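You operate a simulated robot arm through the tools that you are given. There is no shell and no other tool. Be economical: measure what you need, move in short steps, check, and stop when the job is done.

You are at the controls of a simulated robot arm. One attempt, no reset.

## Task
Crimp the blue lead's lug, plug it into the tester and test it.
Fine: set the crimper's dial to the lead's colour first; one stroke, fingers clear, lever back up; use the socket of its colour; the lamp ends green; leave the other lead.

Only the result counts: the job must be done as asked and must still hold three seconds after the hand-in. Knocking over, shifting, dropping, spilling or breaking anything else fails it.

## Robot
A 6-joint arm with a two-finger parallel gripper, fixed in place. Base frame: the origin is at the foot of the arm, x ahead of it, y to its left, z up; the work surface is at about z = 0.85. Readings come in m, degrees, newtons and seconds.
With the tool pointing down near the work surface it reaches from about 0.32 to 0.7 m from the base axis. Its first joint turns from -166.0 to 166.0 degrees. Payload 4.1 kg.
The TCP is the grasp point between the finger pads, 0.023 m short of the fingertips. In the tool frame z runs along the fingers and y along their closing line. Largest opening 0.094 m; finger width 0.038, thickness 0.01; the body of the gripper, 0.054 by 0.096 m, starts 0.039 m behind the TCP.
Orientation is that of the tool frame in the base frame, as [roll, pitch, yaw] about the fixed x, y, z axes, in that order (R = Rz(yaw) Ry(pitch) Rx(roll)). With the fingers straight down and closing along the base's y, the tool's x points along the base's -x, its y along +y and its z along -z.

## Interface
- The arm moves only by the tool arm_command. Its argument "series" is a list of rows, each a list of 7 numbers: the closure in counts, from 0 (fully open) to 255 (shut), then the shift along the base's x, y, z in m, then the turn, a rotation vector about the base's x, y, z in degrees. In form: [[hand, dx, dy, dz, rx, ry, rz], ...]. A call has 1 to 10 rows; each row shifts and turns the commanded pose from where the row before left it. Rows are played at 5 a second. More than 0.05 m and 8.6 degrees between two rows, or a gripper value outside its range, and nothing of the call is played. A pose out of reach is approached as far as the arm can. The call stops where the force on the tool passes 50 N (or 10 N more than at its start, if that is more) or the arm is blocked; 0.2 s more then pass. Each finger travels about 0.045 m/s and halts on what it meets, pressing with about 36 N; the grip force reading is that of the motor and also rises with nothing between the fingers. The clock runs only during rows and for 0.2 s after the last one: add rows that do not move to give the fingers time. It gives the time, the measured TCP pose, the force on the tool (base axes), the opening and the grip force at its end, in the units of the frame above (readings bear some noise), with the torque about the TCP (base axes, N m) and any sound that the robot's microphone picked up.
- Cameras (640 x 400 px; columns grow to the right, rows downward): "scene" is fixed at [0.4009, -0.6496, 1.453]; the picture's right is [1.00, 0.08, 0.00], its down [0.04, -0.45, -0.89] and it looks along [-0.07, 0.89, -0.45] (base axes); focal length 315 px, centre (320, 200). "wrist" rides on the gripper at [0.086, 0.016, -0.075] in the tool frame; the picture's right is [-0.18, 0.98, 0.00], its down [-0.58, -0.11, -0.81] and it looks along [-0.79, -0.15, 0.59] (tool axes); focal length 243 px, centre (320, 200). There is no depth. A picture from a camera that has moved, and an enlarged one, comes with that camera's place and axes in the base frame and with its lens.
- grab_frame(camera): a new picture of that camera. No time passes.
- raise_lower(by): slides the trunk up (or, below 0, down) by that many m; the arm rides with it, the base frame stays. It gives what a move gives, with no picture.
- enlarge(camera, box): a new picture of the part [left, top, right, bottom] of that camera's present view, enlarged. No time passes.
- job_done(): hands the job in; it is judged then, once.

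Go step by step. Nothing tells you positions but the pictures and the camera data: compare them with the known pose of the tool, close in by small moves and look again before you grip or let go. The budget is 120 turns and 64 pictures, counting those below and the enlarged ones. Unless the task says otherwise, let go and move clear before handing in, and close with one line.

The tools are called after ">>>" by a JSON object that holds its "fn" and its "kwargs". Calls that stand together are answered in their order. arm_command: Moves the arm, as the interface text tells. Its arguments: {"type":"object","properties":{"series":{"type":"array","items":{"type":"array","items":{"type":"number"}}}},"required":["series"]} The other tools are called the same way: raise_lower (by) slides the trunk up or down; grab_frame (camera) takes a picture; enlarge (camera, box) takes an enlarged picture of a part of a camera's view; job_done () hands the job in.

At the start:

```text
clock: 0.0
eef_pos: [0.2605, 0.2541, 1.3328]
tcp_rot: [-180.0, 0.1, 180.0]
force: [1.1, -0.8, -0.3]
moment: [0.01, -0.01, 0.01]
grip_width: 0.0938
gripper_force: 0.2
trunk travel left (down, up): [-0.525, 0.065]
```

scene: 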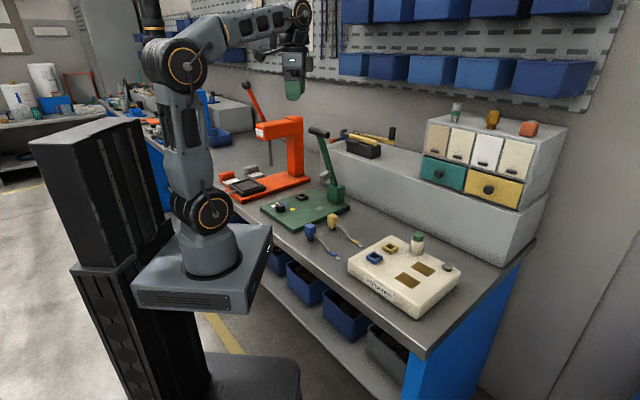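
wrist: 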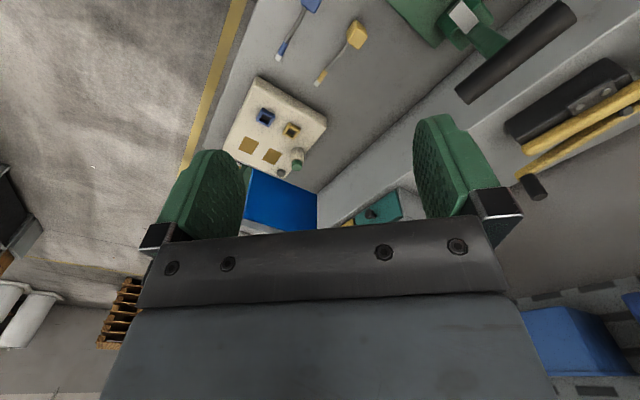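

I see a green crimper with a lever, blue and yellow leads, and a cream tester with blue and yellow sockets. I'll look closer first.

>>> {"fn": "enlarge", "kwargs": {"camera": "scene", "box": [240, 110, 380, 260]}}

>>> {"fn": "enlarge", "kwargs": {"camera": "scene", "box": [300, 200, 480, 320]}}

```text
2.67 times, centred on (310, 185) of scene
camera zoom: at [0.4009, -0.6496, 1.453], right [1.0, 0.08, 0.0], down [0.04, -0.45, -0.89], along [-0.07, 0.89, -0.45], focal length 840 px, centre (347, 240)
```

zoom: 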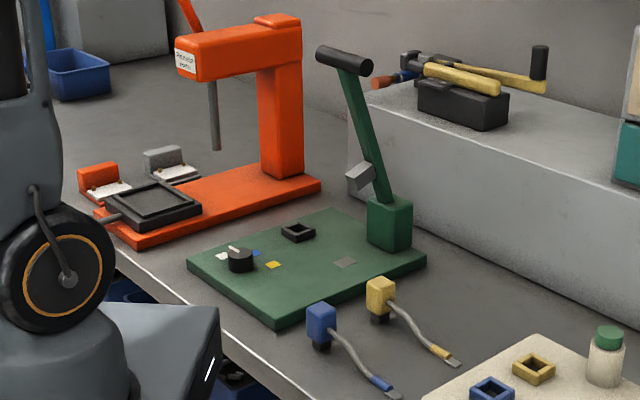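

```text
3.33 times, centred on (390, 260) of scene
camera zoom: at [0.4009, -0.6496, 1.453], right [1.0, 0.08, 0.0], down [0.04, -0.45, -0.89], along [-0.07, 0.89, -0.45], focal length 1051 px, centre (87, 0)
```

zoom: 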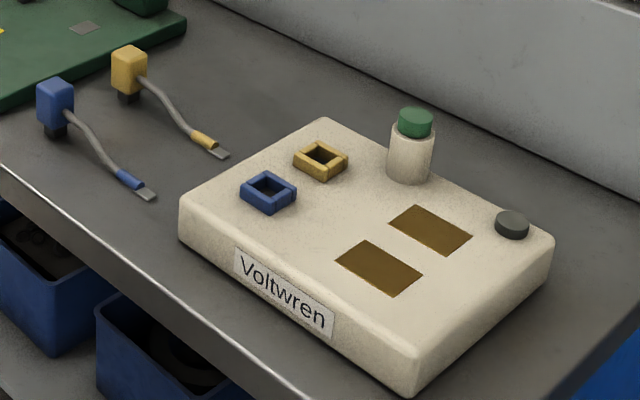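

Rough layout: leads near (0.30,0.24) and (0.37,0.33), crimper around (0.27,0.45), tester around (0.6,0.1). I'll turn the wrist camera towards the crimper, after zooming on the tester from here.

>>> {"fn": "enlarge", "kwargs": {"camera": "wrist", "box": [210, 0, 410, 200]}}

>>> {"fn": "arm_command", "kwargs": {"series": [[0, 0, 0, -0.02, 0, 0, 8.5], [0, 0, 0, -0.02, 0, 0, 8.5], [0, 0, 0, -0.02, 0, 0, 8.5], [0, 0, 0, -0.02, 0, 0, 8.5], [0, 0, 0, -0.02, 0, 0, 8.5], [0, 0, 0, 0, 0, 0, 8.5], [0, 0, 0, 0, 0, 0, 8.5], [0, 0, 0, 0, 0, 0, 8.5]]}}

>>> {"fn": "grab_frame", "kwargs": {"camera": "wrist"}}

```text
2.00 times, centred on (310, 100) of wrist
camera zoom: at [0.1745, 0.2708, 1.4071], right [0.18, 0.98, 0.0], down [0.58, -0.11, 0.81], along [0.79, -0.15, -0.59], focal length 485 px, centre (340, 400)
```

zoom: 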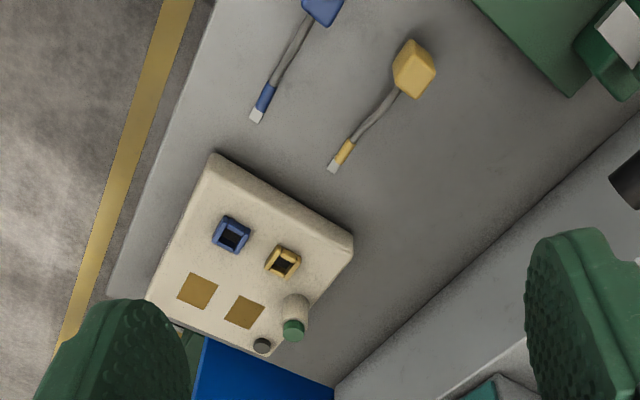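

```text
clock: 1.8
eef_pos: [0.2597, 0.2548, 1.2338]
tcp_rot: [179.9, 0.1, -111.9]
force: [-0.6, -0.2, -0.7]
moment: [-0.02, -0.03, -0.02]
grip_width: 0.0938
gripper_force: 0.0
trunk travel left (down, up): [-0.525, 0.065]
```

```text
58 pictures are left
camera wrist: at [0.2125, 0.1806, 1.3074], right [-0.84, 0.54, 0.0], down [0.32, 0.5, 0.81], along [0.43, 0.68, -0.59], focal length 243 px, centre (320, 200)
```

wrist: 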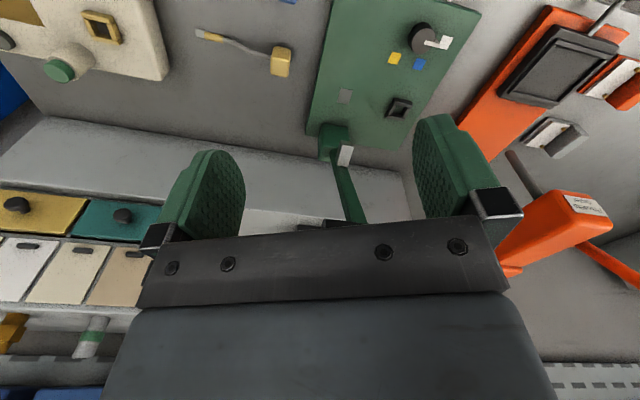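

The wrist view now shows the crimper base (upside down). I'll zoom in.

>>> {"fn": "enlarge", "kwargs": {"camera": "wrist", "box": [290, 0, 510, 150]}}

>>> {"fn": "enlarge", "kwargs": {"camera": "wrist", "box": [290, 80, 450, 240]}}

```text
2.67 times, centred on (400, 75) of wrist
camera zoom: at [0.2125, 0.1806, 1.3074], right [-0.84, 0.54, 0.0], down [0.32, 0.5, 0.81], along [0.43, 0.68, -0.59], focal length 647 px, centre (107, 533)
```

zoom: 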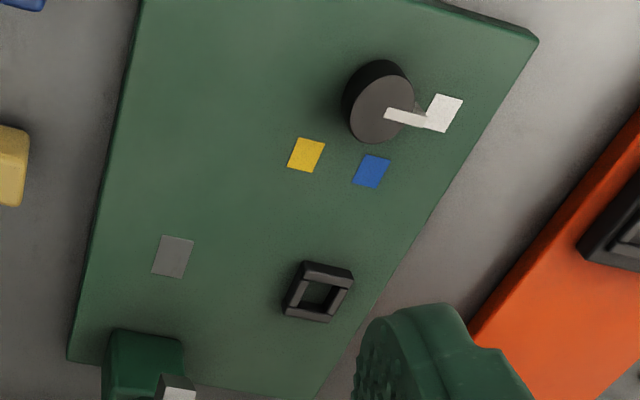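

```text
2.50 times, centred on (370, 160) of wrist
camera zoom: at [0.2125, 0.1806, 1.3074], right [-0.84, 0.54, 0.0], down [0.32, 0.5, 0.81], along [0.43, 0.68, -0.59], focal length 606 px, centre (195, 300)
```

zoom: 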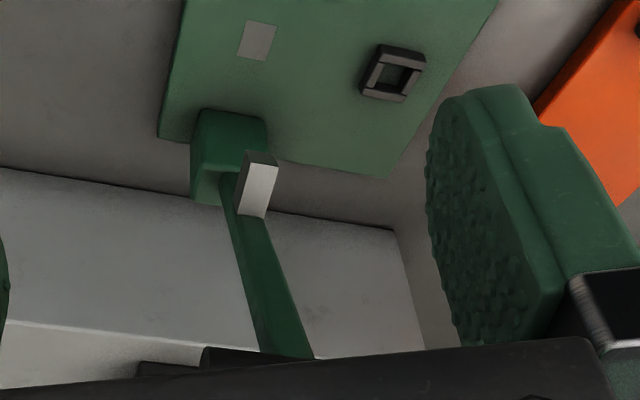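

Dial centre is about (0.166,0.393), with white/blue/yellow marks at about 135°, 79° and 20°; the pointer is on white. So I turn it about −58°. I'll move above the dial.

>>> {"fn": "arm_command", "kwargs": {"series": [[0, -0.019, 0.028, -0.04, 0, 0, 0], [0, -0.019, 0.028, -0.04, 0, 0, 0], [0, -0.019, 0.028, -0.04, 0, 0, 0], [0, -0.019, 0.028, -0.04, 0, 0, 0], [0, -0.018, 0.026, -0.04, 0, 0, 0], [0, 0, 0, 0, 0, 0, 0]]}}

>>> {"fn": "grab_frame", "kwargs": {"camera": "wrist"}}

>>> {"fn": "grab_frame", "kwargs": {"camera": "scene"}}

```text
refused: row 1 steps farther than a row can; nothing moved
```

```text
55 pictures are left
camera wrist: at [0.2125, 0.1806, 1.3074], right [-0.84, 0.54, 0.0], down [0.32, 0.5, 0.81], along [0.43, 0.68, -0.59], focal length 243 px, centre (320, 200)
```

wrist: 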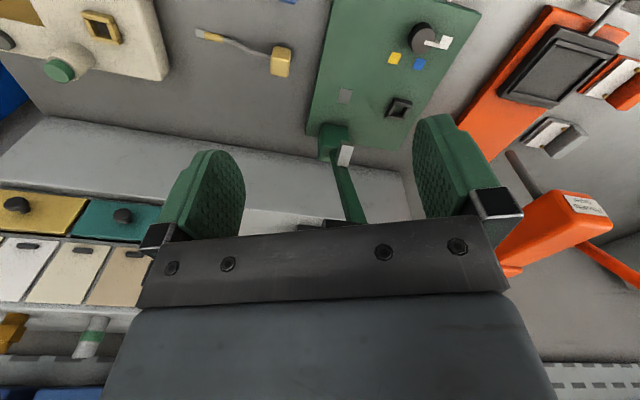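

```text
54 pictures are left
```

scene: 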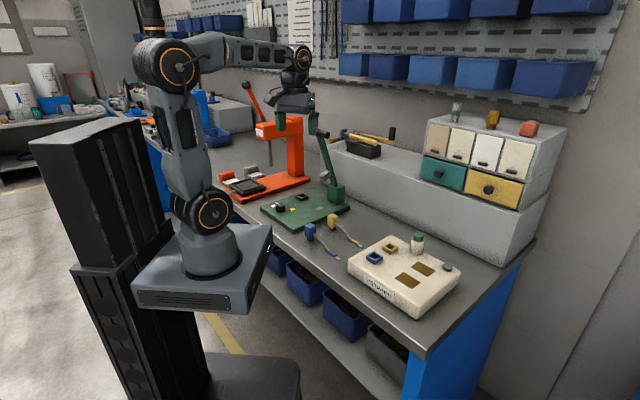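

The step was too long; I repeat it with shorter rows.

>>> {"fn": "arm_command", "kwargs": {"series": [[0, -0.024, 0.03, 0, 0, 0, 0], [0, -0.024, 0.03, -0.02, 0, 0, 0], [0, -0.023, 0.03, -0.03, 0, 0, 0], [0, -0.023, 0.03, -0.03, 0, 0, 0], [0, 0, 0.018, -0.04, 0, 0, 0], [0, 0, 0, -0.045, 0, 0, 0], [0, 0, 0, -0.045, 0, 0, 0], [0, 0, 0, -0.02, 0, 0, 0], [0, 0, 0, 0, 0, 0, 0]]}}

>>> {"fn": "grab_frame", "kwargs": {"camera": "wrist"}}

>>> {"fn": "grab_frame", "kwargs": {"camera": "scene"}}

```text
clock: 3.8
eef_pos: [0.1696, 0.3928, 1.0021]
tcp_rot: [180.0, 0.0, -111.9]
force: [0.7, -0.8, 0.4]
moment: [0.0, 0.01, 0.01]
grip_width: 0.0941
gripper_force: 0.0
trunk travel left (down, up): [-0.525, 0.065]
```

```text
53 pictures are left
camera wrist: at [0.122, 0.3186, 1.0753], right [-0.84, 0.54, 0.0], down [0.32, 0.5, 0.81], along [0.43, 0.68, -0.59], focal length 243 px, centre (320, 200)
```

wrist: 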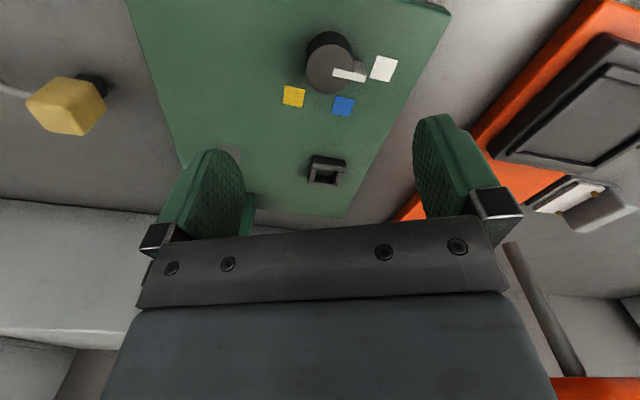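

```text
52 pictures are left
```

scene: 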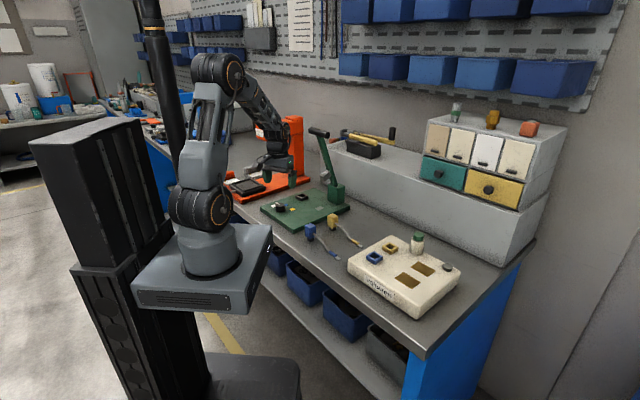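

The dial centre refines to (0.164,0.397), top z 0.889, plate z 0.870. I descend with the fingers astride it and close.

>>> {"fn": "arm_command", "kwargs": {"series": [[0, -0.0056, 0.0042, -0.04, 0, 0, 0], [0, 0, 0, -0.04, 0, 0, 0], [0, 0, 0, -0.025, 0, 0, 0], [0, 0, 0, 0, 0, 0, 0], [255, 0, 0, 0, 0, 0, 0], [255, 0, 0, 0, 0, 0, 0], [255, 0, 0, 0, 0, 0, 0], [255, 0, 0, 0, 0, 0, 0]]}}

>>> {"fn": "grab_frame", "kwargs": {"camera": "wrist"}}

```text
clock: 5.6
eef_pos: [0.1629, 0.3959, 0.8981]
tcp_rot: [180.0, 0.1, -111.9]
force: [3.7, -1.5, -0.6]
moment: [0.14, -0.14, -0.06]
grip_width: 0.0349
gripper_force: 34.8
trunk travel left (down, up): [-0.525, 0.065]
```

```text
51 pictures are left
camera wrist: at [0.1155, 0.3219, 0.9718], right [-0.84, 0.54, 0.0], down [0.32, 0.5, 0.81], along [0.43, 0.68, -0.59], focal length 243 px, centre (320, 200)
```

wrist: 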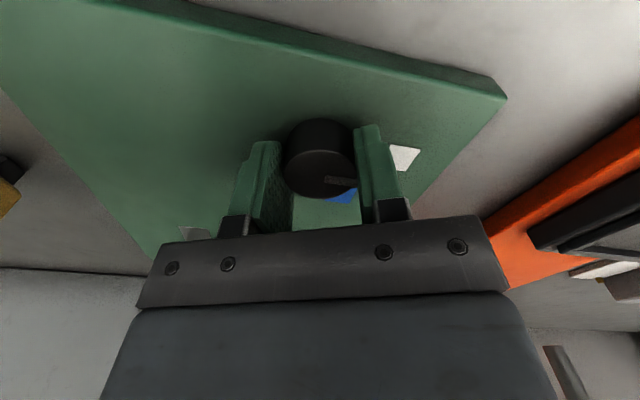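

The dial is held (opening 0.035, matching its diameter). I turn it −60°.

>>> {"fn": "arm_command", "kwargs": {"series": [[255, 0, 0, 0, 0, 0, -7.5], [255, 0, 0, 0, 0, 0, -7.5], [255, 0, 0, 0, 0, 0, -7.5], [255, 0, 0, 0, 0, 0, -7.5], [255, 0, 0, 0, 0, 0, -7.5], [255, 0, 0, 0, 0, 0, -7.5], [255, 0, 0, 0, 0, 0, -7.5], [255, 0, 0, 0, 0, 0, -7.5], [255, 0, 0, 0, 0, 0, 0]]}}

>>> {"fn": "arm_command", "kwargs": {"series": [[0, 0, 0, 0, 0, 0, 0], [0, 0, 0, 0, 0, 0, 0], [0, 0, 0, 0, 0, 0, 0], [0, 0, 0, 0.04, 0, 0, 0], [0, 0, 0, 0.04, 0, 0, 0], [0, 0, 0, 0.04, 0, 0, 0], [0, 0, 0, 0, 0, 0, 0]]}}

>>> {"fn": "grab_frame", "kwargs": {"camera": "wrist"}}

>>> {"fn": "enlarge", "kwargs": {"camera": "scene", "box": [240, 110, 380, 260]}}

```text
clock: 7.6
eef_pos: [0.1624, 0.3953, 0.8977]
tcp_rot: [-180.0, -0.1, -172.1]
force: [4.5, -4.3, -5.1]
moment: [-0.15, 0.71, -0.03]
grip_width: 0.0344
gripper_force: 44.8
trunk travel left (down, up): [-0.525, 0.065]
```

```text
clock: 9.2
eef_pos: [0.1642, 0.3949, 1.0168]
tcp_rot: [179.9, 0.1, -172.0]
force: [0.0, 0.5, 0.2]
moment: [0.02, -0.06, -0.04]
grip_width: 0.0938
gripper_force: 0.1
trunk travel left (down, up): [-0.525, 0.065]
```

```text
50 pictures are left
camera wrist: at [0.0755, 0.4, 1.0915], right [0.05, 1.0, 0.0], down [0.59, -0.03, 0.81], along [0.81, -0.04, -0.59], focal length 243 px, centre (320, 200)
```

wrist: 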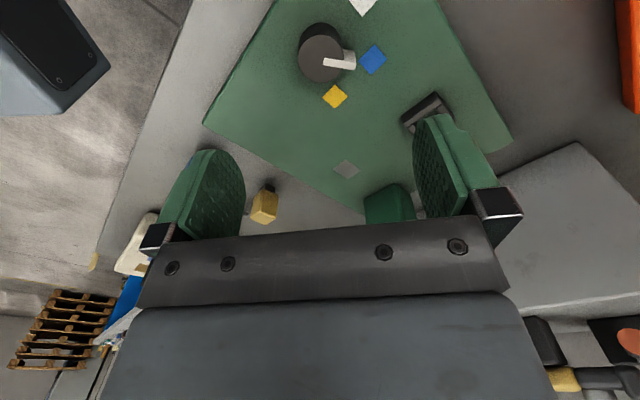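

```text
2.67 times, centred on (310, 185) of scene
camera zoom: at [0.4009, -0.6496, 1.453], right [1.0, 0.08, 0.0], down [0.04, -0.45, -0.89], along [-0.07, 0.89, -0.45], focal length 840 px, centre (347, 240)
```

zoom: 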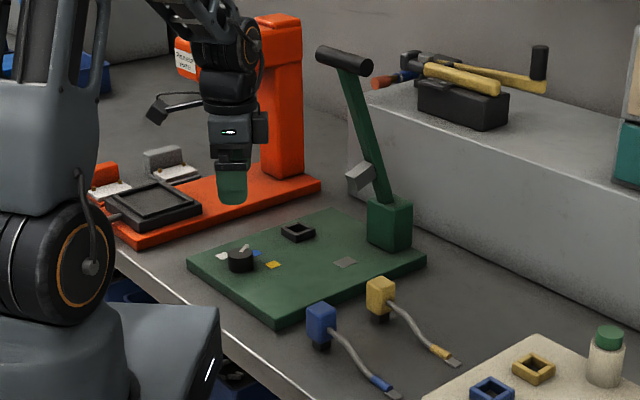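

The pointer now heads for the blue mark; I check it closely.

>>> {"fn": "enlarge", "kwargs": {"camera": "wrist", "box": [270, 0, 430, 130]}}

```text
3.08 times, centred on (350, 65) of wrist
camera zoom: at [0.0755, 0.4, 1.0915], right [0.05, 1.0, 0.0], down [0.59, -0.03, 0.81], along [0.81, -0.04, -0.59], focal length 746 px, centre (228, 615)
```

zoom: 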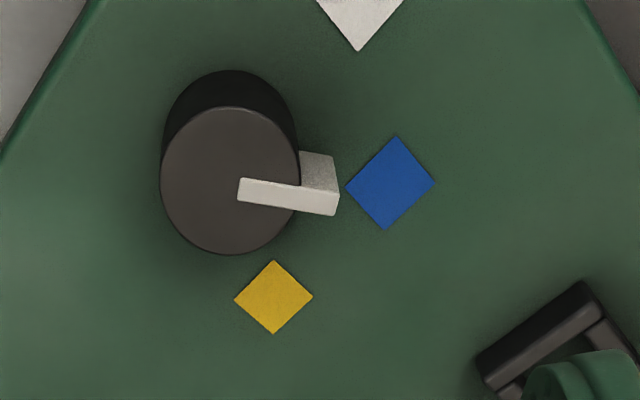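

The pointer lines up with blue. Next I look at the blue lead's plug from above.

>>> {"fn": "arm_command", "kwargs": {"series": [[0, 0.02, -0.04, 0.01, 0, 0, 0], [0, 0.03, -0.035, 0, 0, 0, 0], [0, 0.03, -0.035, 0, 0, 0, 0], [0, 0.03, -0.035, 0, 0, 0, 0], [0, 0.02, -0.01, 0, 0, 0, 0], [0, 0, 0, 0, 0, 0, 0]]}}

>>> {"fn": "grab_frame", "kwargs": {"camera": "wrist"}}

>>> {"fn": "enlarge", "kwargs": {"camera": "scene", "box": [295, 205, 375, 270]}}

```text
clock: 10.6
eef_pos: [0.2921, 0.2391, 1.0252]
tcp_rot: [-179.9, 0.0, -172.1]
force: [0.4, 0.0, -0.9]
moment: [-0.03, -0.04, 0.02]
grip_width: 0.0937
gripper_force: 0.1
trunk travel left (down, up): [-0.525, 0.065]
```

```text
47 pictures are left
camera wrist: at [0.2053, 0.2439, 1.0996], right [0.04, 1.0, 0.0], down [0.59, -0.03, 0.81], along [0.81, -0.04, -0.59], focal length 243 px, centre (320, 200)
```

wrist: 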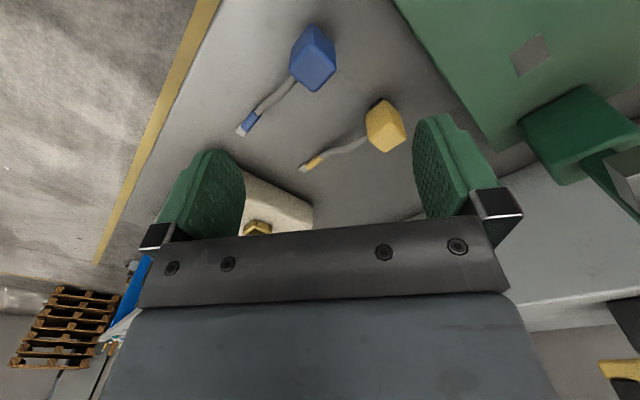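

```text
6.15 times, centred on (335, 238) of scene
camera zoom: at [0.4009, -0.6496, 1.453], right [1.0, 0.08, 0.0], down [0.04, -0.45, -0.89], along [-0.07, 0.89, -0.45], focal length 1940 px, centre (228, -31)
```

zoom: 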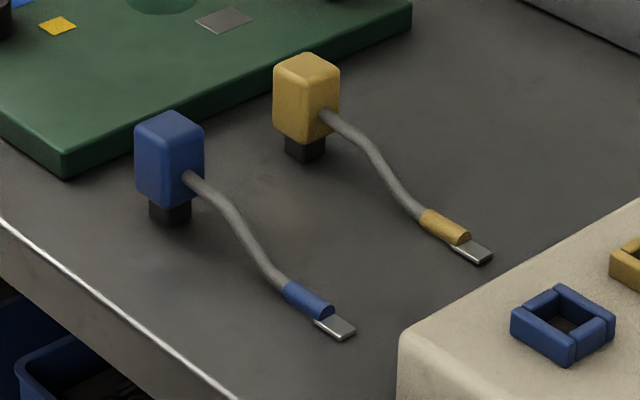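

Zooming in to get the plug's pose and orientation.

>>> {"fn": "enlarge", "kwargs": {"camera": "wrist", "box": [220, 10, 380, 150]}}

```text
2.86 times, centred on (300, 80) of wrist
camera zoom: at [0.2053, 0.2439, 1.0996], right [0.04, 1.0, 0.0], down [0.59, -0.03, 0.81], along [0.81, -0.04, -0.59], focal length 693 px, centre (377, 543)
```

zoom: 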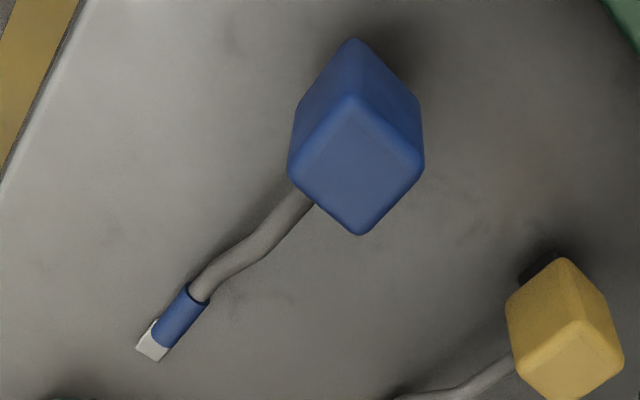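

Blue plug centre is about (0.299,0.234), top at z 0.903, 26 mm square, faces at 45°, with the cable leaving at −45°. The nest-to-anvil direction matches the lead's own direction, so it only needs translating. I turn the fingers to close along +45°.

>>> {"fn": "arm_command", "kwargs": {"series": [[0, 0.0069, -0.0055, 0, 0, 0, -7.55], [0, 0, 0, 0, 0, 0, -7.55], [0, 0, 0, 0, 0, 0, -7.55], [0, 0, 0, -0.02, 0, 0, -7.55], [0, 0, 0, -0.02, 0, 0, -7.55], [0, 0, 0, -0.02, 0, 0, -7.55], [0, 0, 0, -0.01, 0, 0, -7.6], [0, 0, 0, 0, 0, 0, 0]]}}

>>> {"fn": "grab_frame", "kwargs": {"camera": "wrist"}}

```text
clock: 12.4
eef_pos: [0.296, 0.2357, 0.9577]
tcp_rot: [-180.0, 0.0, 134.9]
force: [-0.4, -0.6, 0.2]
moment: [0.03, -0.01, 0.0]
grip_width: 0.0941
gripper_force: 0.0
trunk travel left (down, up): [-0.525, 0.065]
```

```text
44 pictures are left
camera wrist: at [0.2475, 0.3085, 1.0323], right [0.83, 0.56, 0.0], down [0.33, -0.49, 0.81], along [0.46, -0.67, -0.59], focal length 243 px, centre (320, 200)
```

wrist: 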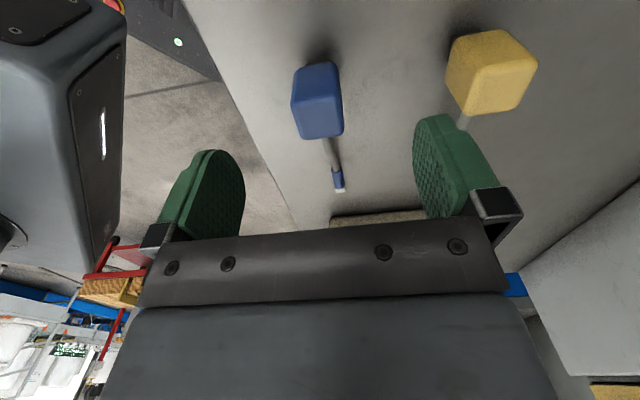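

>>> {"fn": "enlarge", "kwargs": {"camera": "wrist", "box": [260, 40, 380, 220]}}

```text
2.22 times, centred on (320, 130) of wrist
camera zoom: at [0.2475, 0.3085, 1.0323], right [0.83, 0.56, 0.0], down [0.33, -0.49, 0.81], along [0.46, -0.67, -0.59], focal length 539 px, centre (320, 356)
```

zoom: 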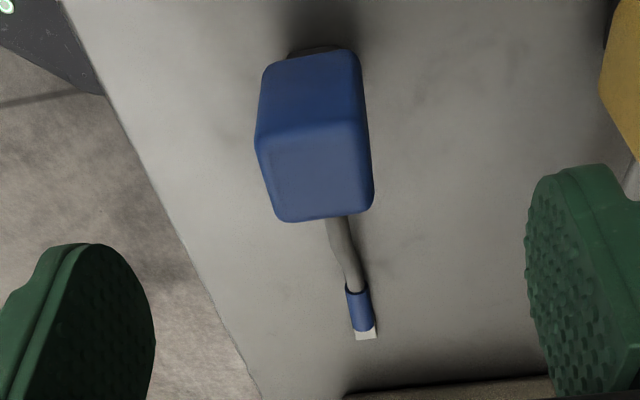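

Position confirmed at about (0.298,0.2335). I descend and grip the block.

>>> {"fn": "arm_command", "kwargs": {"series": [[0, 0.001, -0.001, -0.02, 0, 0, 1], [0, 0, 0, -0.02, 0, 0, 0], [0, 0, 0, -0.02, 0, 0, 0], [0, 0, 0, 0, 0, 0, 0], [255, 0, 0, 0, 0, 0, 0], [255, 0, 0, 0, 0, 0, 0], [255, 0, 0, 0, 0, 0, 0], [255, 0, 0, 0, 0, 0, 0], [255, 0, 0, 0, 0, 0, 0]]}}

>>> {"fn": "grab_frame", "kwargs": {"camera": "wrist"}}

```text
clock: 14.4
eef_pos: [0.298, 0.2332, 0.8959]
tcp_rot: [-179.9, 0.0, 136.0]
force: [-0.8, 0.8, 0.2]
moment: [0.0, 0.01, 0.0]
grip_width: 0.0295
gripper_force: 35.6
trunk travel left (down, up): [-0.525, 0.065]
```

```text
42 pictures are left
camera wrist: at [0.2477, 0.3065, 0.9701], right [0.81, 0.58, 0.0], down [0.34, -0.48, 0.81], along [0.47, -0.66, -0.59], focal length 243 px, centre (320, 200)
```

wrist: 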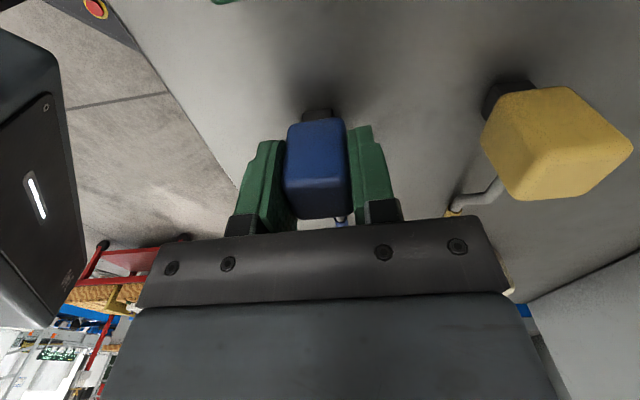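

Gripped (opening 0.0295). I lift it and swing round towards the nest, keeping to the left of the lever.

>>> {"fn": "arm_command", "kwargs": {"series": [[255, 0, 0, 0.03, 0, 0, 0], [255, 0, 0, 0.04, 0, 0, 0], [255, 0, 0, 0.03, 0, 0, 0], [255, -0.03, 0.035, 0, 0, 0, 0], [255, -0.03, 0.035, 0, 0, 0, 0], [255, -0.03, 0.035, 0, 0, 0, 0], [255, -0.01, 0.045, 0, 0, 0, 0], [255, 0.005, 0.045, 0, 0, 0, 0], [255, 0.008, 0.025, 0, 0, 0, 0], [255, 0, 0, 0, 0, 0, 0]]}}

>>> {"fn": "grab_frame", "kwargs": {"camera": "wrist"}}

>>> {"fn": "enlarge", "kwargs": {"camera": "scene", "box": [240, 110, 380, 260]}}

```text
clock: 16.6
eef_pos: [0.2114, 0.4548, 0.9946]
tcp_rot: [180.0, 0.0, 136.2]
force: [-0.3, 0.5, -1.1]
moment: [0.04, 0.01, 0.0]
grip_width: 0.0296
gripper_force: 36.2
trunk travel left (down, up): [-0.525, 0.065]
```

```text
41 pictures are left
camera wrist: at [0.1609, 0.5273, 1.0684], right [0.81, 0.58, 0.0], down [0.34, -0.48, 0.81], along [0.47, -0.66, -0.59], focal length 243 px, centre (320, 200)
```

wrist: 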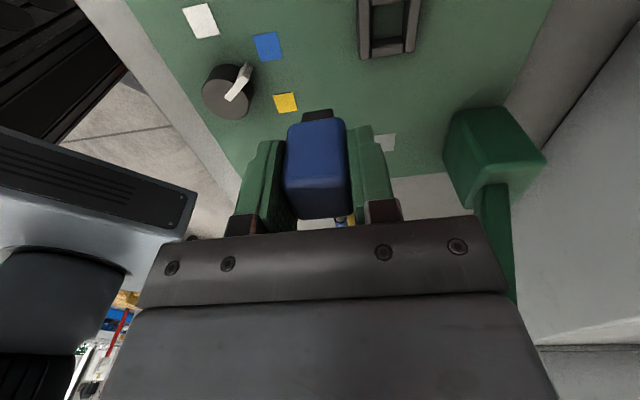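

```text
2.67 times, centred on (310, 185) of scene
camera zoom: at [0.4009, -0.6496, 1.453], right [1.0, 0.08, 0.0], down [0.04, -0.45, -0.89], along [-0.07, 0.89, -0.45], focal length 840 px, centre (347, 240)
```

zoom: 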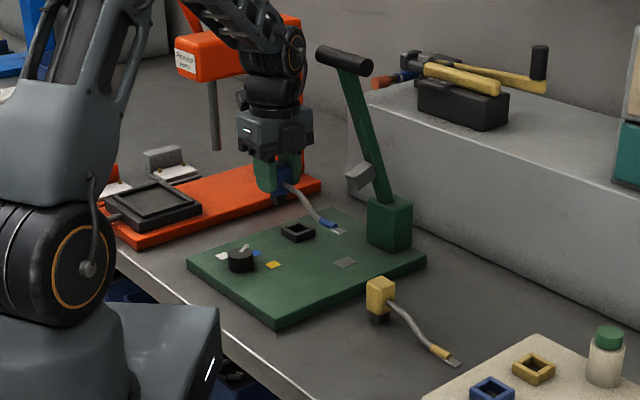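

The lead hangs well. I go above the nest and look again.

>>> {"fn": "arm_command", "kwargs": {"series": [[255, 0.011, 0.024, 0, 0, 0, 0], [255, 0.011, 0.023, 0, 0, 0, 0], [255, 0, 0, 0, 0, 0, 0]]}}

>>> {"fn": "enlarge", "kwargs": {"camera": "wrist", "box": [240, 0, 440, 240]}}

>>> {"fn": "enlarge", "kwargs": {"camera": "scene", "box": [270, 150, 370, 240]}}

```text
clock: 17.4
eef_pos: [0.2307, 0.5007, 0.9969]
tcp_rot: [180.0, 0.0, 136.2]
force: [0.3, 0.1, -0.8]
moment: [-0.03, 0.03, 0.01]
grip_width: 0.0297
gripper_force: 36.2
trunk travel left (down, up): [-0.525, 0.065]
```

```text
1.67 times, centred on (340, 120) of wrist
camera zoom: at [0.1807, 0.5738, 1.0704], right [0.81, 0.58, 0.0], down [0.34, -0.48, 0.81], along [0.47, -0.66, -0.59], focal length 404 px, centre (287, 333)
```

zoom: 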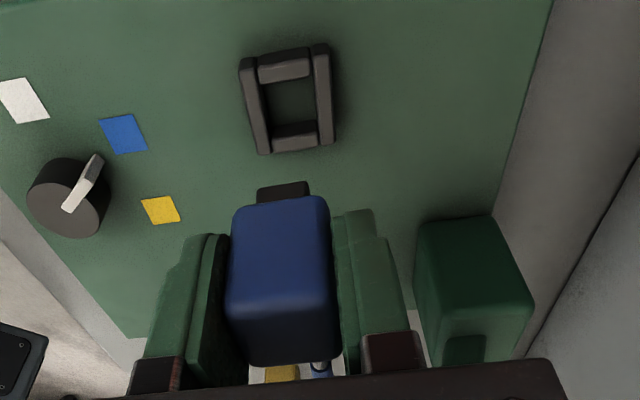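

```text
4.44 times, centred on (320, 195) of scene
camera zoom: at [0.4009, -0.6496, 1.453], right [1.0, 0.08, 0.0], down [0.04, -0.45, -0.89], along [-0.07, 0.89, -0.45], focal length 1401 px, centre (320, 222)
```

zoom: 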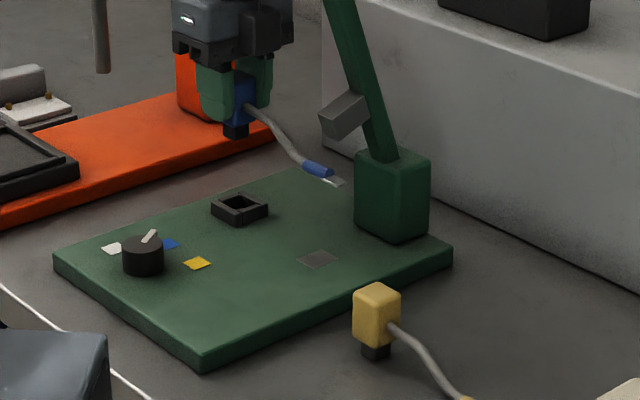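

Nest centre ≈ (0.232,0.505), rim z ≈ 0.882, yaw ≈ 44.5°. I correct and drop until the foot is about 1 cm above it.

>>> {"fn": "arm_command", "kwargs": {"series": [[255, 0.0014, 0.0043, -0.015, 0, 0, -1.7], [255, 0, 0, -0.02, 0, 0, 0], [255, 0, 0, -0.02, 0, 0, 0], [255, 0, 0, 0, 0, 0, 0]]}}

>>> {"fn": "enlarge", "kwargs": {"camera": "wrist", "box": [260, 40, 380, 160]}}

>>> {"fn": "enlarge", "kwargs": {"camera": "scene", "box": [280, 170, 340, 210]}}

```text
clock: 18.4
eef_pos: [0.2317, 0.5065, 0.9417]
tcp_rot: [-180.0, 0.0, 134.5]
force: [0.3, 0.1, -0.5]
moment: [0.03, 0.01, 0.0]
grip_width: 0.0295
gripper_force: 36.1
trunk travel left (down, up): [-0.525, 0.065]
```

```text
3.33 times, centred on (320, 100) of wrist
camera zoom: at [0.1842, 0.58, 1.0165], right [0.83, 0.56, 0.0], down [0.33, -0.49, 0.81], along [0.45, -0.67, -0.59], focal length 809 px, centre (320, 533)
```

zoom: 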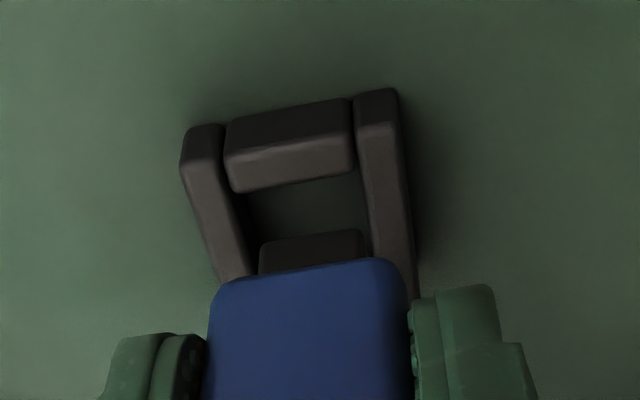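

```text
10.00 times, centred on (310, 190) of scene
camera zoom: at [0.4009, -0.6496, 1.453], right [1.0, 0.08, 0.0], down [0.04, -0.45, -0.89], along [-0.07, 0.89, -0.45], focal length 3152 px, centre (420, 300)
```

zoom: 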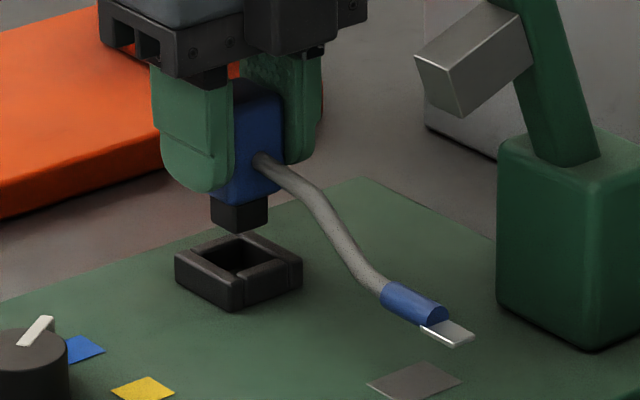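

The foot needs about 2.5 mm towards −(x,y); there's roughly 2.5 mm clearance each side. I correct and insert.

>>> {"fn": "arm_command", "kwargs": {"series": [[255, -0.0018, -0.0018, 0, 0, 0, 0], [255, 0, 0, -0.008, 0, 0, 0], [255, 0, 0, -0.008, 0, 0, 0], [255, 0, 0, -0.005, 0, 0, 0], [255, 0, 0, 0, 0, 0, 0]]}}

>>> {"fn": "enlarge", "kwargs": {"camera": "scene", "box": [280, 170, 340, 210]}}

```text
clock: 19.6
eef_pos: [0.2332, 0.5042, 0.9214]
tcp_rot: [180.0, -0.1, 134.4]
force: [0.6, 0.3, -0.5]
moment: [-0.03, 0.0, -0.01]
grip_width: 0.0296
gripper_force: 36.3
trunk travel left (down, up): [-0.525, 0.065]
```

```text
10.00 times, centred on (310, 190) of scene
camera zoom: at [0.4009, -0.6496, 1.453], right [1.0, 0.08, 0.0], down [0.04, -0.45, -0.89], along [-0.07, 0.89, -0.45], focal length 3152 px, centre (420, 300)
```

zoom: 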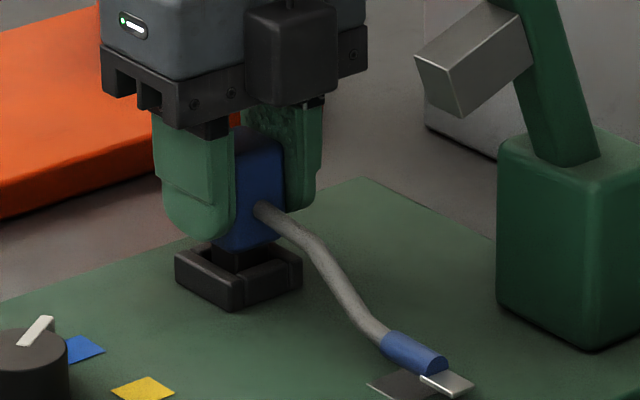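

The foot is entering the nest. I lower the last few millimetres until contact.

>>> {"fn": "arm_command", "kwargs": {"series": [[255, 0, 0, -0.003, 0, 0, 0], [255, 0, 0, -0.002, 0, 0, 0], [255, 0, 0, 0, 0, 0, 0]]}}

>>> {"fn": "enlarge", "kwargs": {"camera": "scene", "box": [280, 170, 340, 210]}}

```text
clock: 20.4
eef_pos: [0.2329, 0.505, 0.9161]
tcp_rot: [180.0, 0.0, 134.4]
force: [0.9, 0.5, -0.6]
moment: [0.01, -0.01, 0.0]
grip_width: 0.0295
gripper_force: 36.4
trunk travel left (down, up): [-0.525, 0.065]
```

```text
10.00 times, centred on (310, 190) of scene
camera zoom: at [0.4009, -0.6496, 1.453], right [1.0, 0.08, 0.0], down [0.04, -0.45, -0.89], along [-0.07, 0.89, -0.45], focal length 3152 px, centre (420, 300)
```

zoom: 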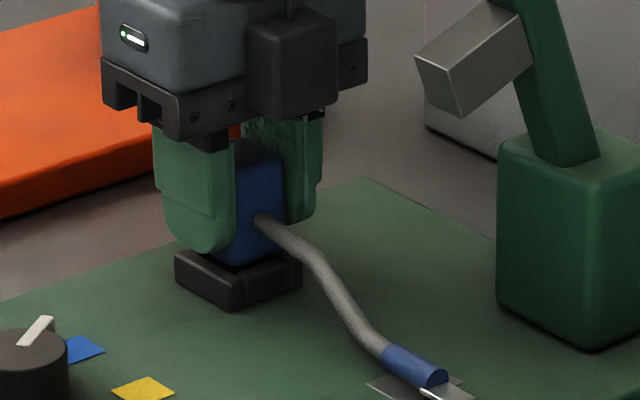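

>>> {"fn": "arm_command", "kwargs": {"series": [[255, 0, 0, -0.0015, 0, 0, 0], [255, 0, 0, -0.0015, 0, 0, 0], [255, 0, 0, 0, 0, 0, 0]]}}

>>> {"fn": "enlarge", "kwargs": {"camera": "scene", "box": [290, 175, 350, 215]}}

```text
clock: 21.2
eef_pos: [0.2315, 0.5037, 0.9151]
tcp_rot: [179.7, -0.2, 134.4]
force: [-0.2, 1.0, 21.3]
moment: [-0.58, -0.55, 0.07]
grip_width: 0.0295
gripper_force: 35.9
trunk travel left (down, up): [-0.525, 0.065]
```

```text
10.00 times, centred on (320, 195) of scene
camera zoom: at [0.4009, -0.6496, 1.453], right [1.0, 0.08, 0.0], down [0.04, -0.45, -0.89], along [-0.07, 0.89, -0.45], focal length 3152 px, centre (320, 250)
```

zoom: 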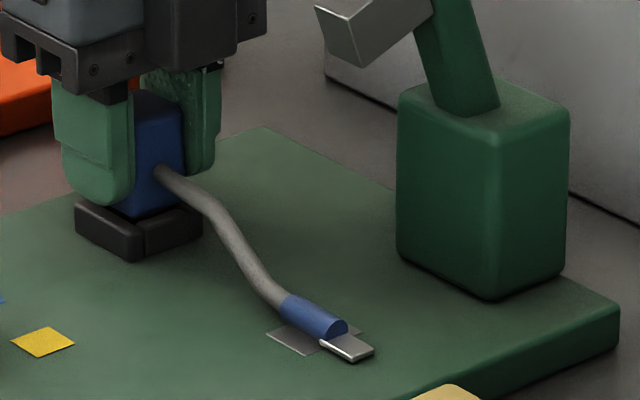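

It is seated, with the collar on the anvil. I release and rise straight up.

>>> {"fn": "arm_command", "kwargs": {"series": [[255, 0, 0, 0.0015, 0, 0, 0], [0, 0, 0, 0, 0, 0, 0], [0, 0, 0, 0, 0, 0, 0], [0, 0, 0, 0, 0, 0, 0], [0, 0, 0, 0.03, 0, 0, 0], [0, 0, 0, 0.04, 0, 0, 0], [0, 0, 0, 0.03, 0, 0, 0], [0, 0, 0, 0, 0, 0, 0]]}}

>>> {"fn": "enlarge", "kwargs": {"camera": "scene", "box": [250, 110, 390, 250]}}

>>> {"fn": "grab_frame", "kwargs": {"camera": "wrist"}}

```text
clock: 23.0
eef_pos: [0.2331, 0.5055, 1.0146]
tcp_rot: [-179.9, 0.0, 134.4]
force: [0.0, 0.7, -1.2]
moment: [0.01, -0.03, 0.0]
grip_width: 0.0941
gripper_force: 0.0
trunk travel left (down, up): [-0.525, 0.065]
```

```text
2.86 times, centred on (320, 180) of scene
camera zoom: at [0.4009, -0.6496, 1.453], right [1.0, 0.08, 0.0], down [0.04, -0.45, -0.89], along [-0.07, 0.89, -0.45], focal length 900 px, centre (320, 257)
```

zoom: 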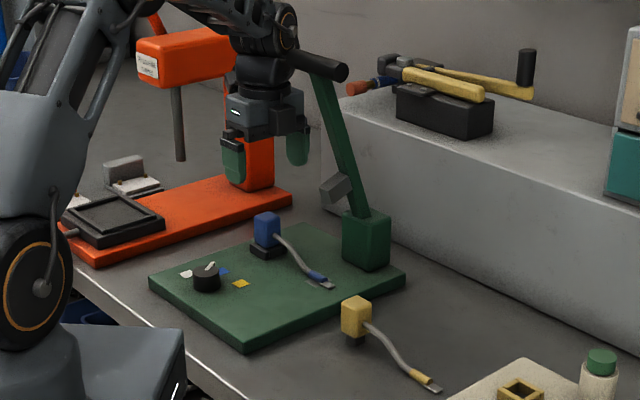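

```text
31 pictures are left
camera wrist: at [0.1848, 0.5792, 1.0888], right [0.83, 0.56, 0.0], down [0.33, -0.49, 0.81], along [0.45, -0.67, -0.59], focal length 243 px, centre (320, 200)
```

wrist: 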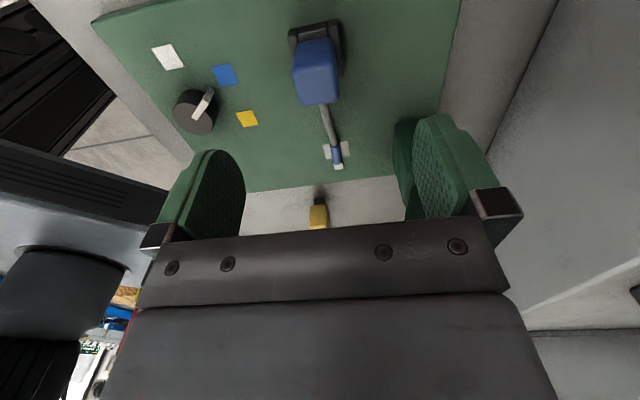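

The lead sits in the nest. The lever handle centre is about (0.311,0.435,1.163), a bar about 9 cm long along (0.73,−0.69), with the pivot near (0.375,0.503,0.915). I'll grip the bar off-centre on its −y side; first I back off and rise.

>>> {"fn": "arm_command", "kwargs": {"series": [[0, -0.03, -0.035, 0.01, 0, 0, 0], [0, -0.02, -0.03, 0.03, 0, 0, 0], [0, 0, 0, 0.048, 0, 0, 0], [0, 0, 0, 0.048, 0, 0, 2], [0, 0, 0, 0.048, 0, 0, 0], [0, 0, 0, 0.045, 0, 0, 0], [0, 0, 0, 0.03, 0, 0, 0], [0, 0, 0, 0, 0, 0, 0]]}}

>>> {"fn": "arm_command", "kwargs": {"series": [[0, 0.03, -0.03, 0, 0, 0, 0], [0, 0.04, -0.01, 0, 0, 0, 0], [0, 0.04, 0, 0, 0, 0, 0], [0, 0.04, 0.014, 0, 0, 0, 0], [0, 0, 0, 0, 0, 0, 0]]}}

>>> {"fn": "grab_frame", "kwargs": {"camera": "wrist"}}

>>> {"fn": "enlarge", "kwargs": {"camera": "scene", "box": [250, 60, 410, 240]}}

```text
clock: 24.8
eef_pos: [0.1819, 0.4395, 1.2747]
tcp_rot: [-179.9, 0.0, 136.5]
force: [0.2, 0.1, 0.0]
moment: [0.05, -0.01, 0.01]
grip_width: 0.094
gripper_force: 0.1
trunk travel left (down, up): [-0.525, 0.065]
```

```text
clock: 26.0
eef_pos: [0.3306, 0.4125, 1.2713]
tcp_rot: [-179.9, 0.1, 136.4]
force: [-0.2, 0.2, 0.0]
moment: [-0.02, 0.03, -0.03]
grip_width: 0.094
gripper_force: 0.0
trunk travel left (down, up): [-0.525, 0.065]
```

```text
30 pictures are left
camera wrist: at [0.2795, 0.4837, 1.3461], right [0.81, 0.59, 0.0], down [0.35, -0.48, 0.81], along [0.47, -0.65, -0.59], focal length 243 px, centre (320, 200)
```

wrist: 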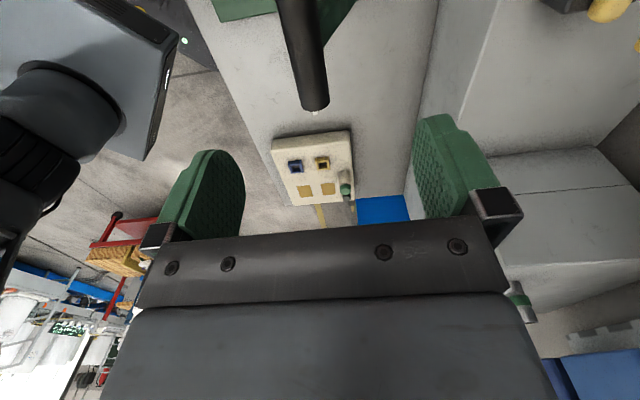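

```text
2.22 times, centred on (330, 150) of scene
camera zoom: at [0.4009, -0.6496, 1.453], right [1.0, 0.08, 0.0], down [0.04, -0.45, -0.89], along [-0.07, 0.89, -0.45], focal length 700 px, centre (298, 311)
```

zoom: 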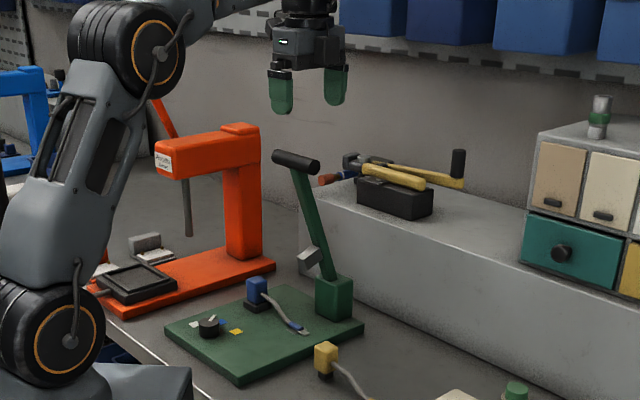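

The near bar end appears at about (0.343,0.39). I shift slightly and descend astride the bar.

>>> {"fn": "arm_command", "kwargs": {"series": [[0, -0.001, -0.0075, 0, 0, 0, 0], [0, 0, 0, -0.04, 0, 0, 0], [0, 0, 0, -0.04, 0, 0, 0], [0, 0, 0, -0.025, 0, 0, 0], [0, 0, 0, 0, 0, 0, 0]]}}

>>> {"fn": "grab_frame", "kwargs": {"camera": "wrist"}}

>>> {"fn": "enlarge", "kwargs": {"camera": "scene", "box": [270, 80, 370, 180]}}

```text
clock: 27.2
eef_pos: [0.3333, 0.4026, 1.1682]
tcp_rot: [180.0, 0.0, 136.5]
force: [-0.4, -1.0, -0.5]
moment: [0.02, -0.01, -0.01]
grip_width: 0.094
gripper_force: 0.1
trunk travel left (down, up): [-0.525, 0.065]
```

```text
28 pictures are left
camera wrist: at [0.2831, 0.4752, 1.2426], right [0.81, 0.58, 0.0], down [0.35, -0.48, 0.81], along [0.47, -0.65, -0.59], focal length 243 px, centre (320, 200)
```

wrist: 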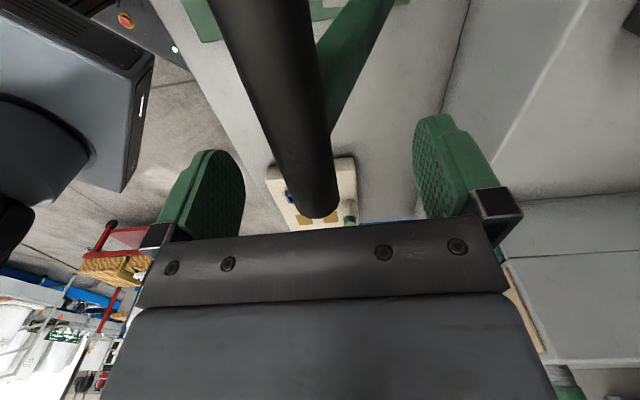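

```text
4.00 times, centred on (320, 130) of scene
camera zoom: at [0.4009, -0.6496, 1.453], right [1.0, 0.08, 0.0], down [0.04, -0.45, -0.89], along [-0.07, 0.89, -0.45], focal length 1261 px, centre (320, 480)
```

zoom: 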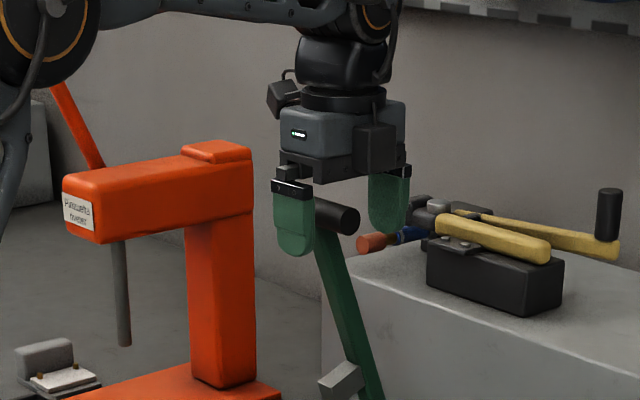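

The bar is between the fingers; I move 5 mm outward to stay clear of the lever arm and close.

>>> {"fn": "arm_command", "kwargs": {"series": [[0, 0.0036, -0.0034, 0.003, 0, 0, -2.5], [0, 0, 0, 0, 0, 0, 0], [255, 0, 0, 0, 0, 0, 0], [255, 0, 0, 0, 0, 0, 0], [255, 0, 0, 0, 0, 0, 0], [255, 0, 0, 0, 0, 0, 0], [255, 0, 0, 0, 0, 0, 0]]}}

>>> {"fn": "grab_frame", "kwargs": {"camera": "wrist"}}

```text
clock: 28.8
eef_pos: [0.3344, 0.3981, 1.1726]
tcp_rot: [-179.7, 0.0, 134.1]
force: [-18.6, -22.4, -7.5]
moment: [-0.14, 0.29, 1.27]
grip_width: 0.0243
gripper_force: 42.7
trunk travel left (down, up): [-0.525, 0.065]
```

```text
26 pictures are left
camera wrist: at [0.287, 0.472, 1.2455], right [0.83, 0.55, 0.0], down [0.33, -0.49, 0.81], along [0.44, -0.68, -0.59], focal length 243 px, centre (320, 200)
```

wrist: 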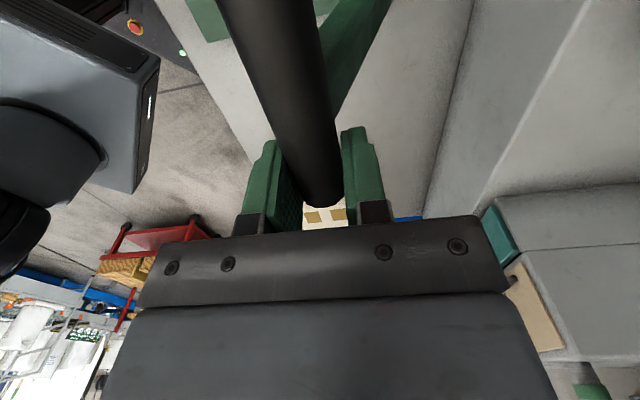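

The bar is held. I begin the stroke along the arc, watching the force.

>>> {"fn": "arm_command", "kwargs": {"series": [[255, -0.0188, -0.0185, -0.0106, 0, 0, 0], [255, -0.015, -0.0147, -0.0119, 0, 0, 0], [255, 0, 0, 0, 0, 0, 0]]}}

```text
clock: 29.6
eef_pos: [0.3039, 0.3685, 1.1482]
tcp_rot: [180.0, 0.0, 133.9]
force: [11.6, -11.6, 5.6]
moment: [-0.27, -0.73, 1.28]
grip_width: 0.0238
gripper_force: 45.4
trunk travel left (down, up): [-0.525, 0.065]
```

The side force and twist say the lever plane is at about 46°. I correct yaw by +2° and the direction, then continue.

>>> {"fn": "arm_command", "kwargs": {"series": [[255, 0.0015, -0.0015, 0, 0, 0, 2], [255, -0.0137, -0.0143, -0.0137, 0, 0, 0], [255, 0, 0, 0, 0, 0, 0]]}}

```text
clock: 30.4
eef_pos: [0.2901, 0.3548, 1.1367]
tcp_rot: [179.9, -0.2, 135.9]
force: [3.5, -0.7, -0.2]
moment: [1.15, 0.77, -1.42]
grip_width: 0.0237
gripper_force: 45.0
trunk travel left (down, up): [-0.525, 0.065]
```

>>> {"fn": "arm_command", "kwargs": {"series": [[255, -0.013, -0.0133, -0.0154, 0, 0, -1], [255, -0.0121, -0.0124, -0.0169, 0, 0, 0], [255, 0, 0, 0, 0, 0, 0]]}}

```text
clock: 31.2
eef_pos: [0.2664, 0.3291, 1.1049]
tcp_rot: [179.9, 0.1, 135.0]
force: [0.6, 4.9, -0.4]
moment: [0.36, -0.23, 0.05]
grip_width: 0.0232
gripper_force: 44.4
trunk travel left (down, up): [-0.525, 0.065]
```

Forces are tiny; the arc fits. Continuing.

>>> {"fn": "arm_command", "kwargs": {"series": [[255, -0.0111, -0.0111, -0.0184, 0, 0, 0], [255, -0.0099, -0.0099, -0.0196, 0, 0, 0], [255, -0.0087, -0.0087, -0.0209, 0, 0, 0], [255, 0, 0, 0, 0, 0, 0]]}}

>>> {"fn": "enlarge", "kwargs": {"camera": "scene", "box": [240, 120, 380, 240]}}

```text
clock: 32.2
eef_pos: [0.2353, 0.2993, 1.0457]
tcp_rot: [-180.0, 0.0, 134.9]
force: [-1.1, 9.0, -2.0]
moment: [0.51, 0.0, 0.13]
grip_width: 0.0237
gripper_force: 44.4
trunk travel left (down, up): [-0.525, 0.065]
```

```text
3.33 times, centred on (310, 180) of scene
camera zoom: at [0.4009, -0.6496, 1.453], right [1.0, 0.08, 0.0], down [0.04, -0.45, -0.89], along [-0.07, 0.89, -0.45], focal length 1051 px, centre (353, 267)
```

zoom: 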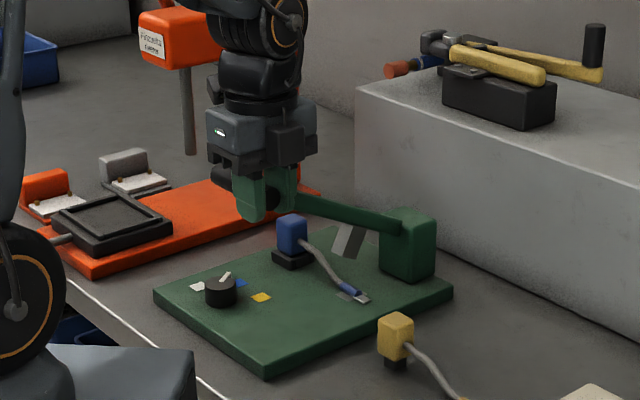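

>>> {"fn": "arm_command", "kwargs": {"series": [[255, -0.0068, -0.006, -0.0218, 0, 0, 0], [255, -0.0055, -0.0045, -0.0226, 0, 0, 0], [255, 0, 0, 0, 0, 0, 0]]}}

```text
clock: 33.0
eef_pos: [0.2236, 0.2864, 1.0003]
tcp_rot: [-179.7, 0.1, 135.0]
force: [-13.1, -11.2, 0.9]
moment: [-0.43, -0.04, 0.23]
grip_width: 0.0239
gripper_force: 44.9
trunk travel left (down, up): [-0.525, 0.065]
```

>>> {"fn": "arm_command", "kwargs": {"series": [[255, -0.0045, -0.004, -0.0116, 0, 0, 0], [255, -0.0026, -0.0024, -0.0116, 0, 0, 0], [255, 0, 0, 0, 0, 0, 0]]}}

```text
clock: 33.8
eef_pos: [0.2192, 0.2828, 0.977]
tcp_rot: [179.7, -0.1, 134.8]
force: [11.4, 6.7, -1.6]
moment: [0.36, -0.13, 0.14]
grip_width: 0.0235
gripper_force: 44.8
trunk travel left (down, up): [-0.525, 0.065]
```

>>> {"fn": "arm_command", "kwargs": {"series": [[255, -0.0007, -0.0005, -0.0118, 0, 0, 0], [255, -0.001, -0.001, -0.0118, 0, 0, 0], [255, 0, 0, 0, 0, 0, 0]]}}

>>> {"fn": "enlarge", "kwargs": {"camera": "scene", "box": [260, 150, 360, 230]}}

```text
clock: 34.6
eef_pos: [0.2173, 0.2804, 0.9529]
tcp_rot: [-179.8, -0.1, 134.8]
force: [26.5, 1.5, -3.3]
moment: [-0.42, -0.79, -0.1]
grip_width: 0.0237
gripper_force: 45.1
trunk travel left (down, up): [-0.525, 0.065]
```

```text
5.00 times, centred on (310, 190) of scene
camera zoom: at [0.4009, -0.6496, 1.453], right [1.0, 0.08, 0.0], down [0.04, -0.45, -0.89], along [-0.07, 0.89, -0.45], focal length 1576 px, centre (370, 250)
```

zoom: 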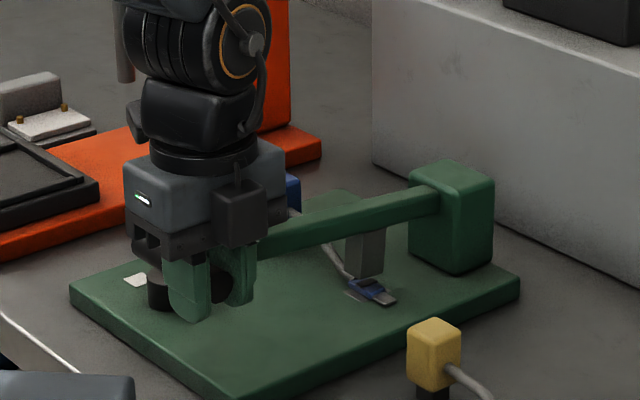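

The die is just above the collar. I relax the side load and keep pressing down.

>>> {"fn": "arm_command", "kwargs": {"series": [[255, 0.004, 0.0005, -0.004, 0, 0, 0], [255, 0.0005, 0.0005, -0.006, 0, 0, 0], [255, 0.0005, 0.0005, -0.006, 0, 0, 0], [255, 0, 0, 0, 0, 0, 0]]}}

```text
clock: 35.6
eef_pos: [0.2162, 0.2786, 0.9363]
tcp_rot: [-179.8, 0.0, 134.9]
force: [-28.6, -5.0, -1.9]
moment: [0.66, 0.96, 0.23]
grip_width: 0.0235
gripper_force: 45.6
trunk travel left (down, up): [-0.525, 0.065]
```

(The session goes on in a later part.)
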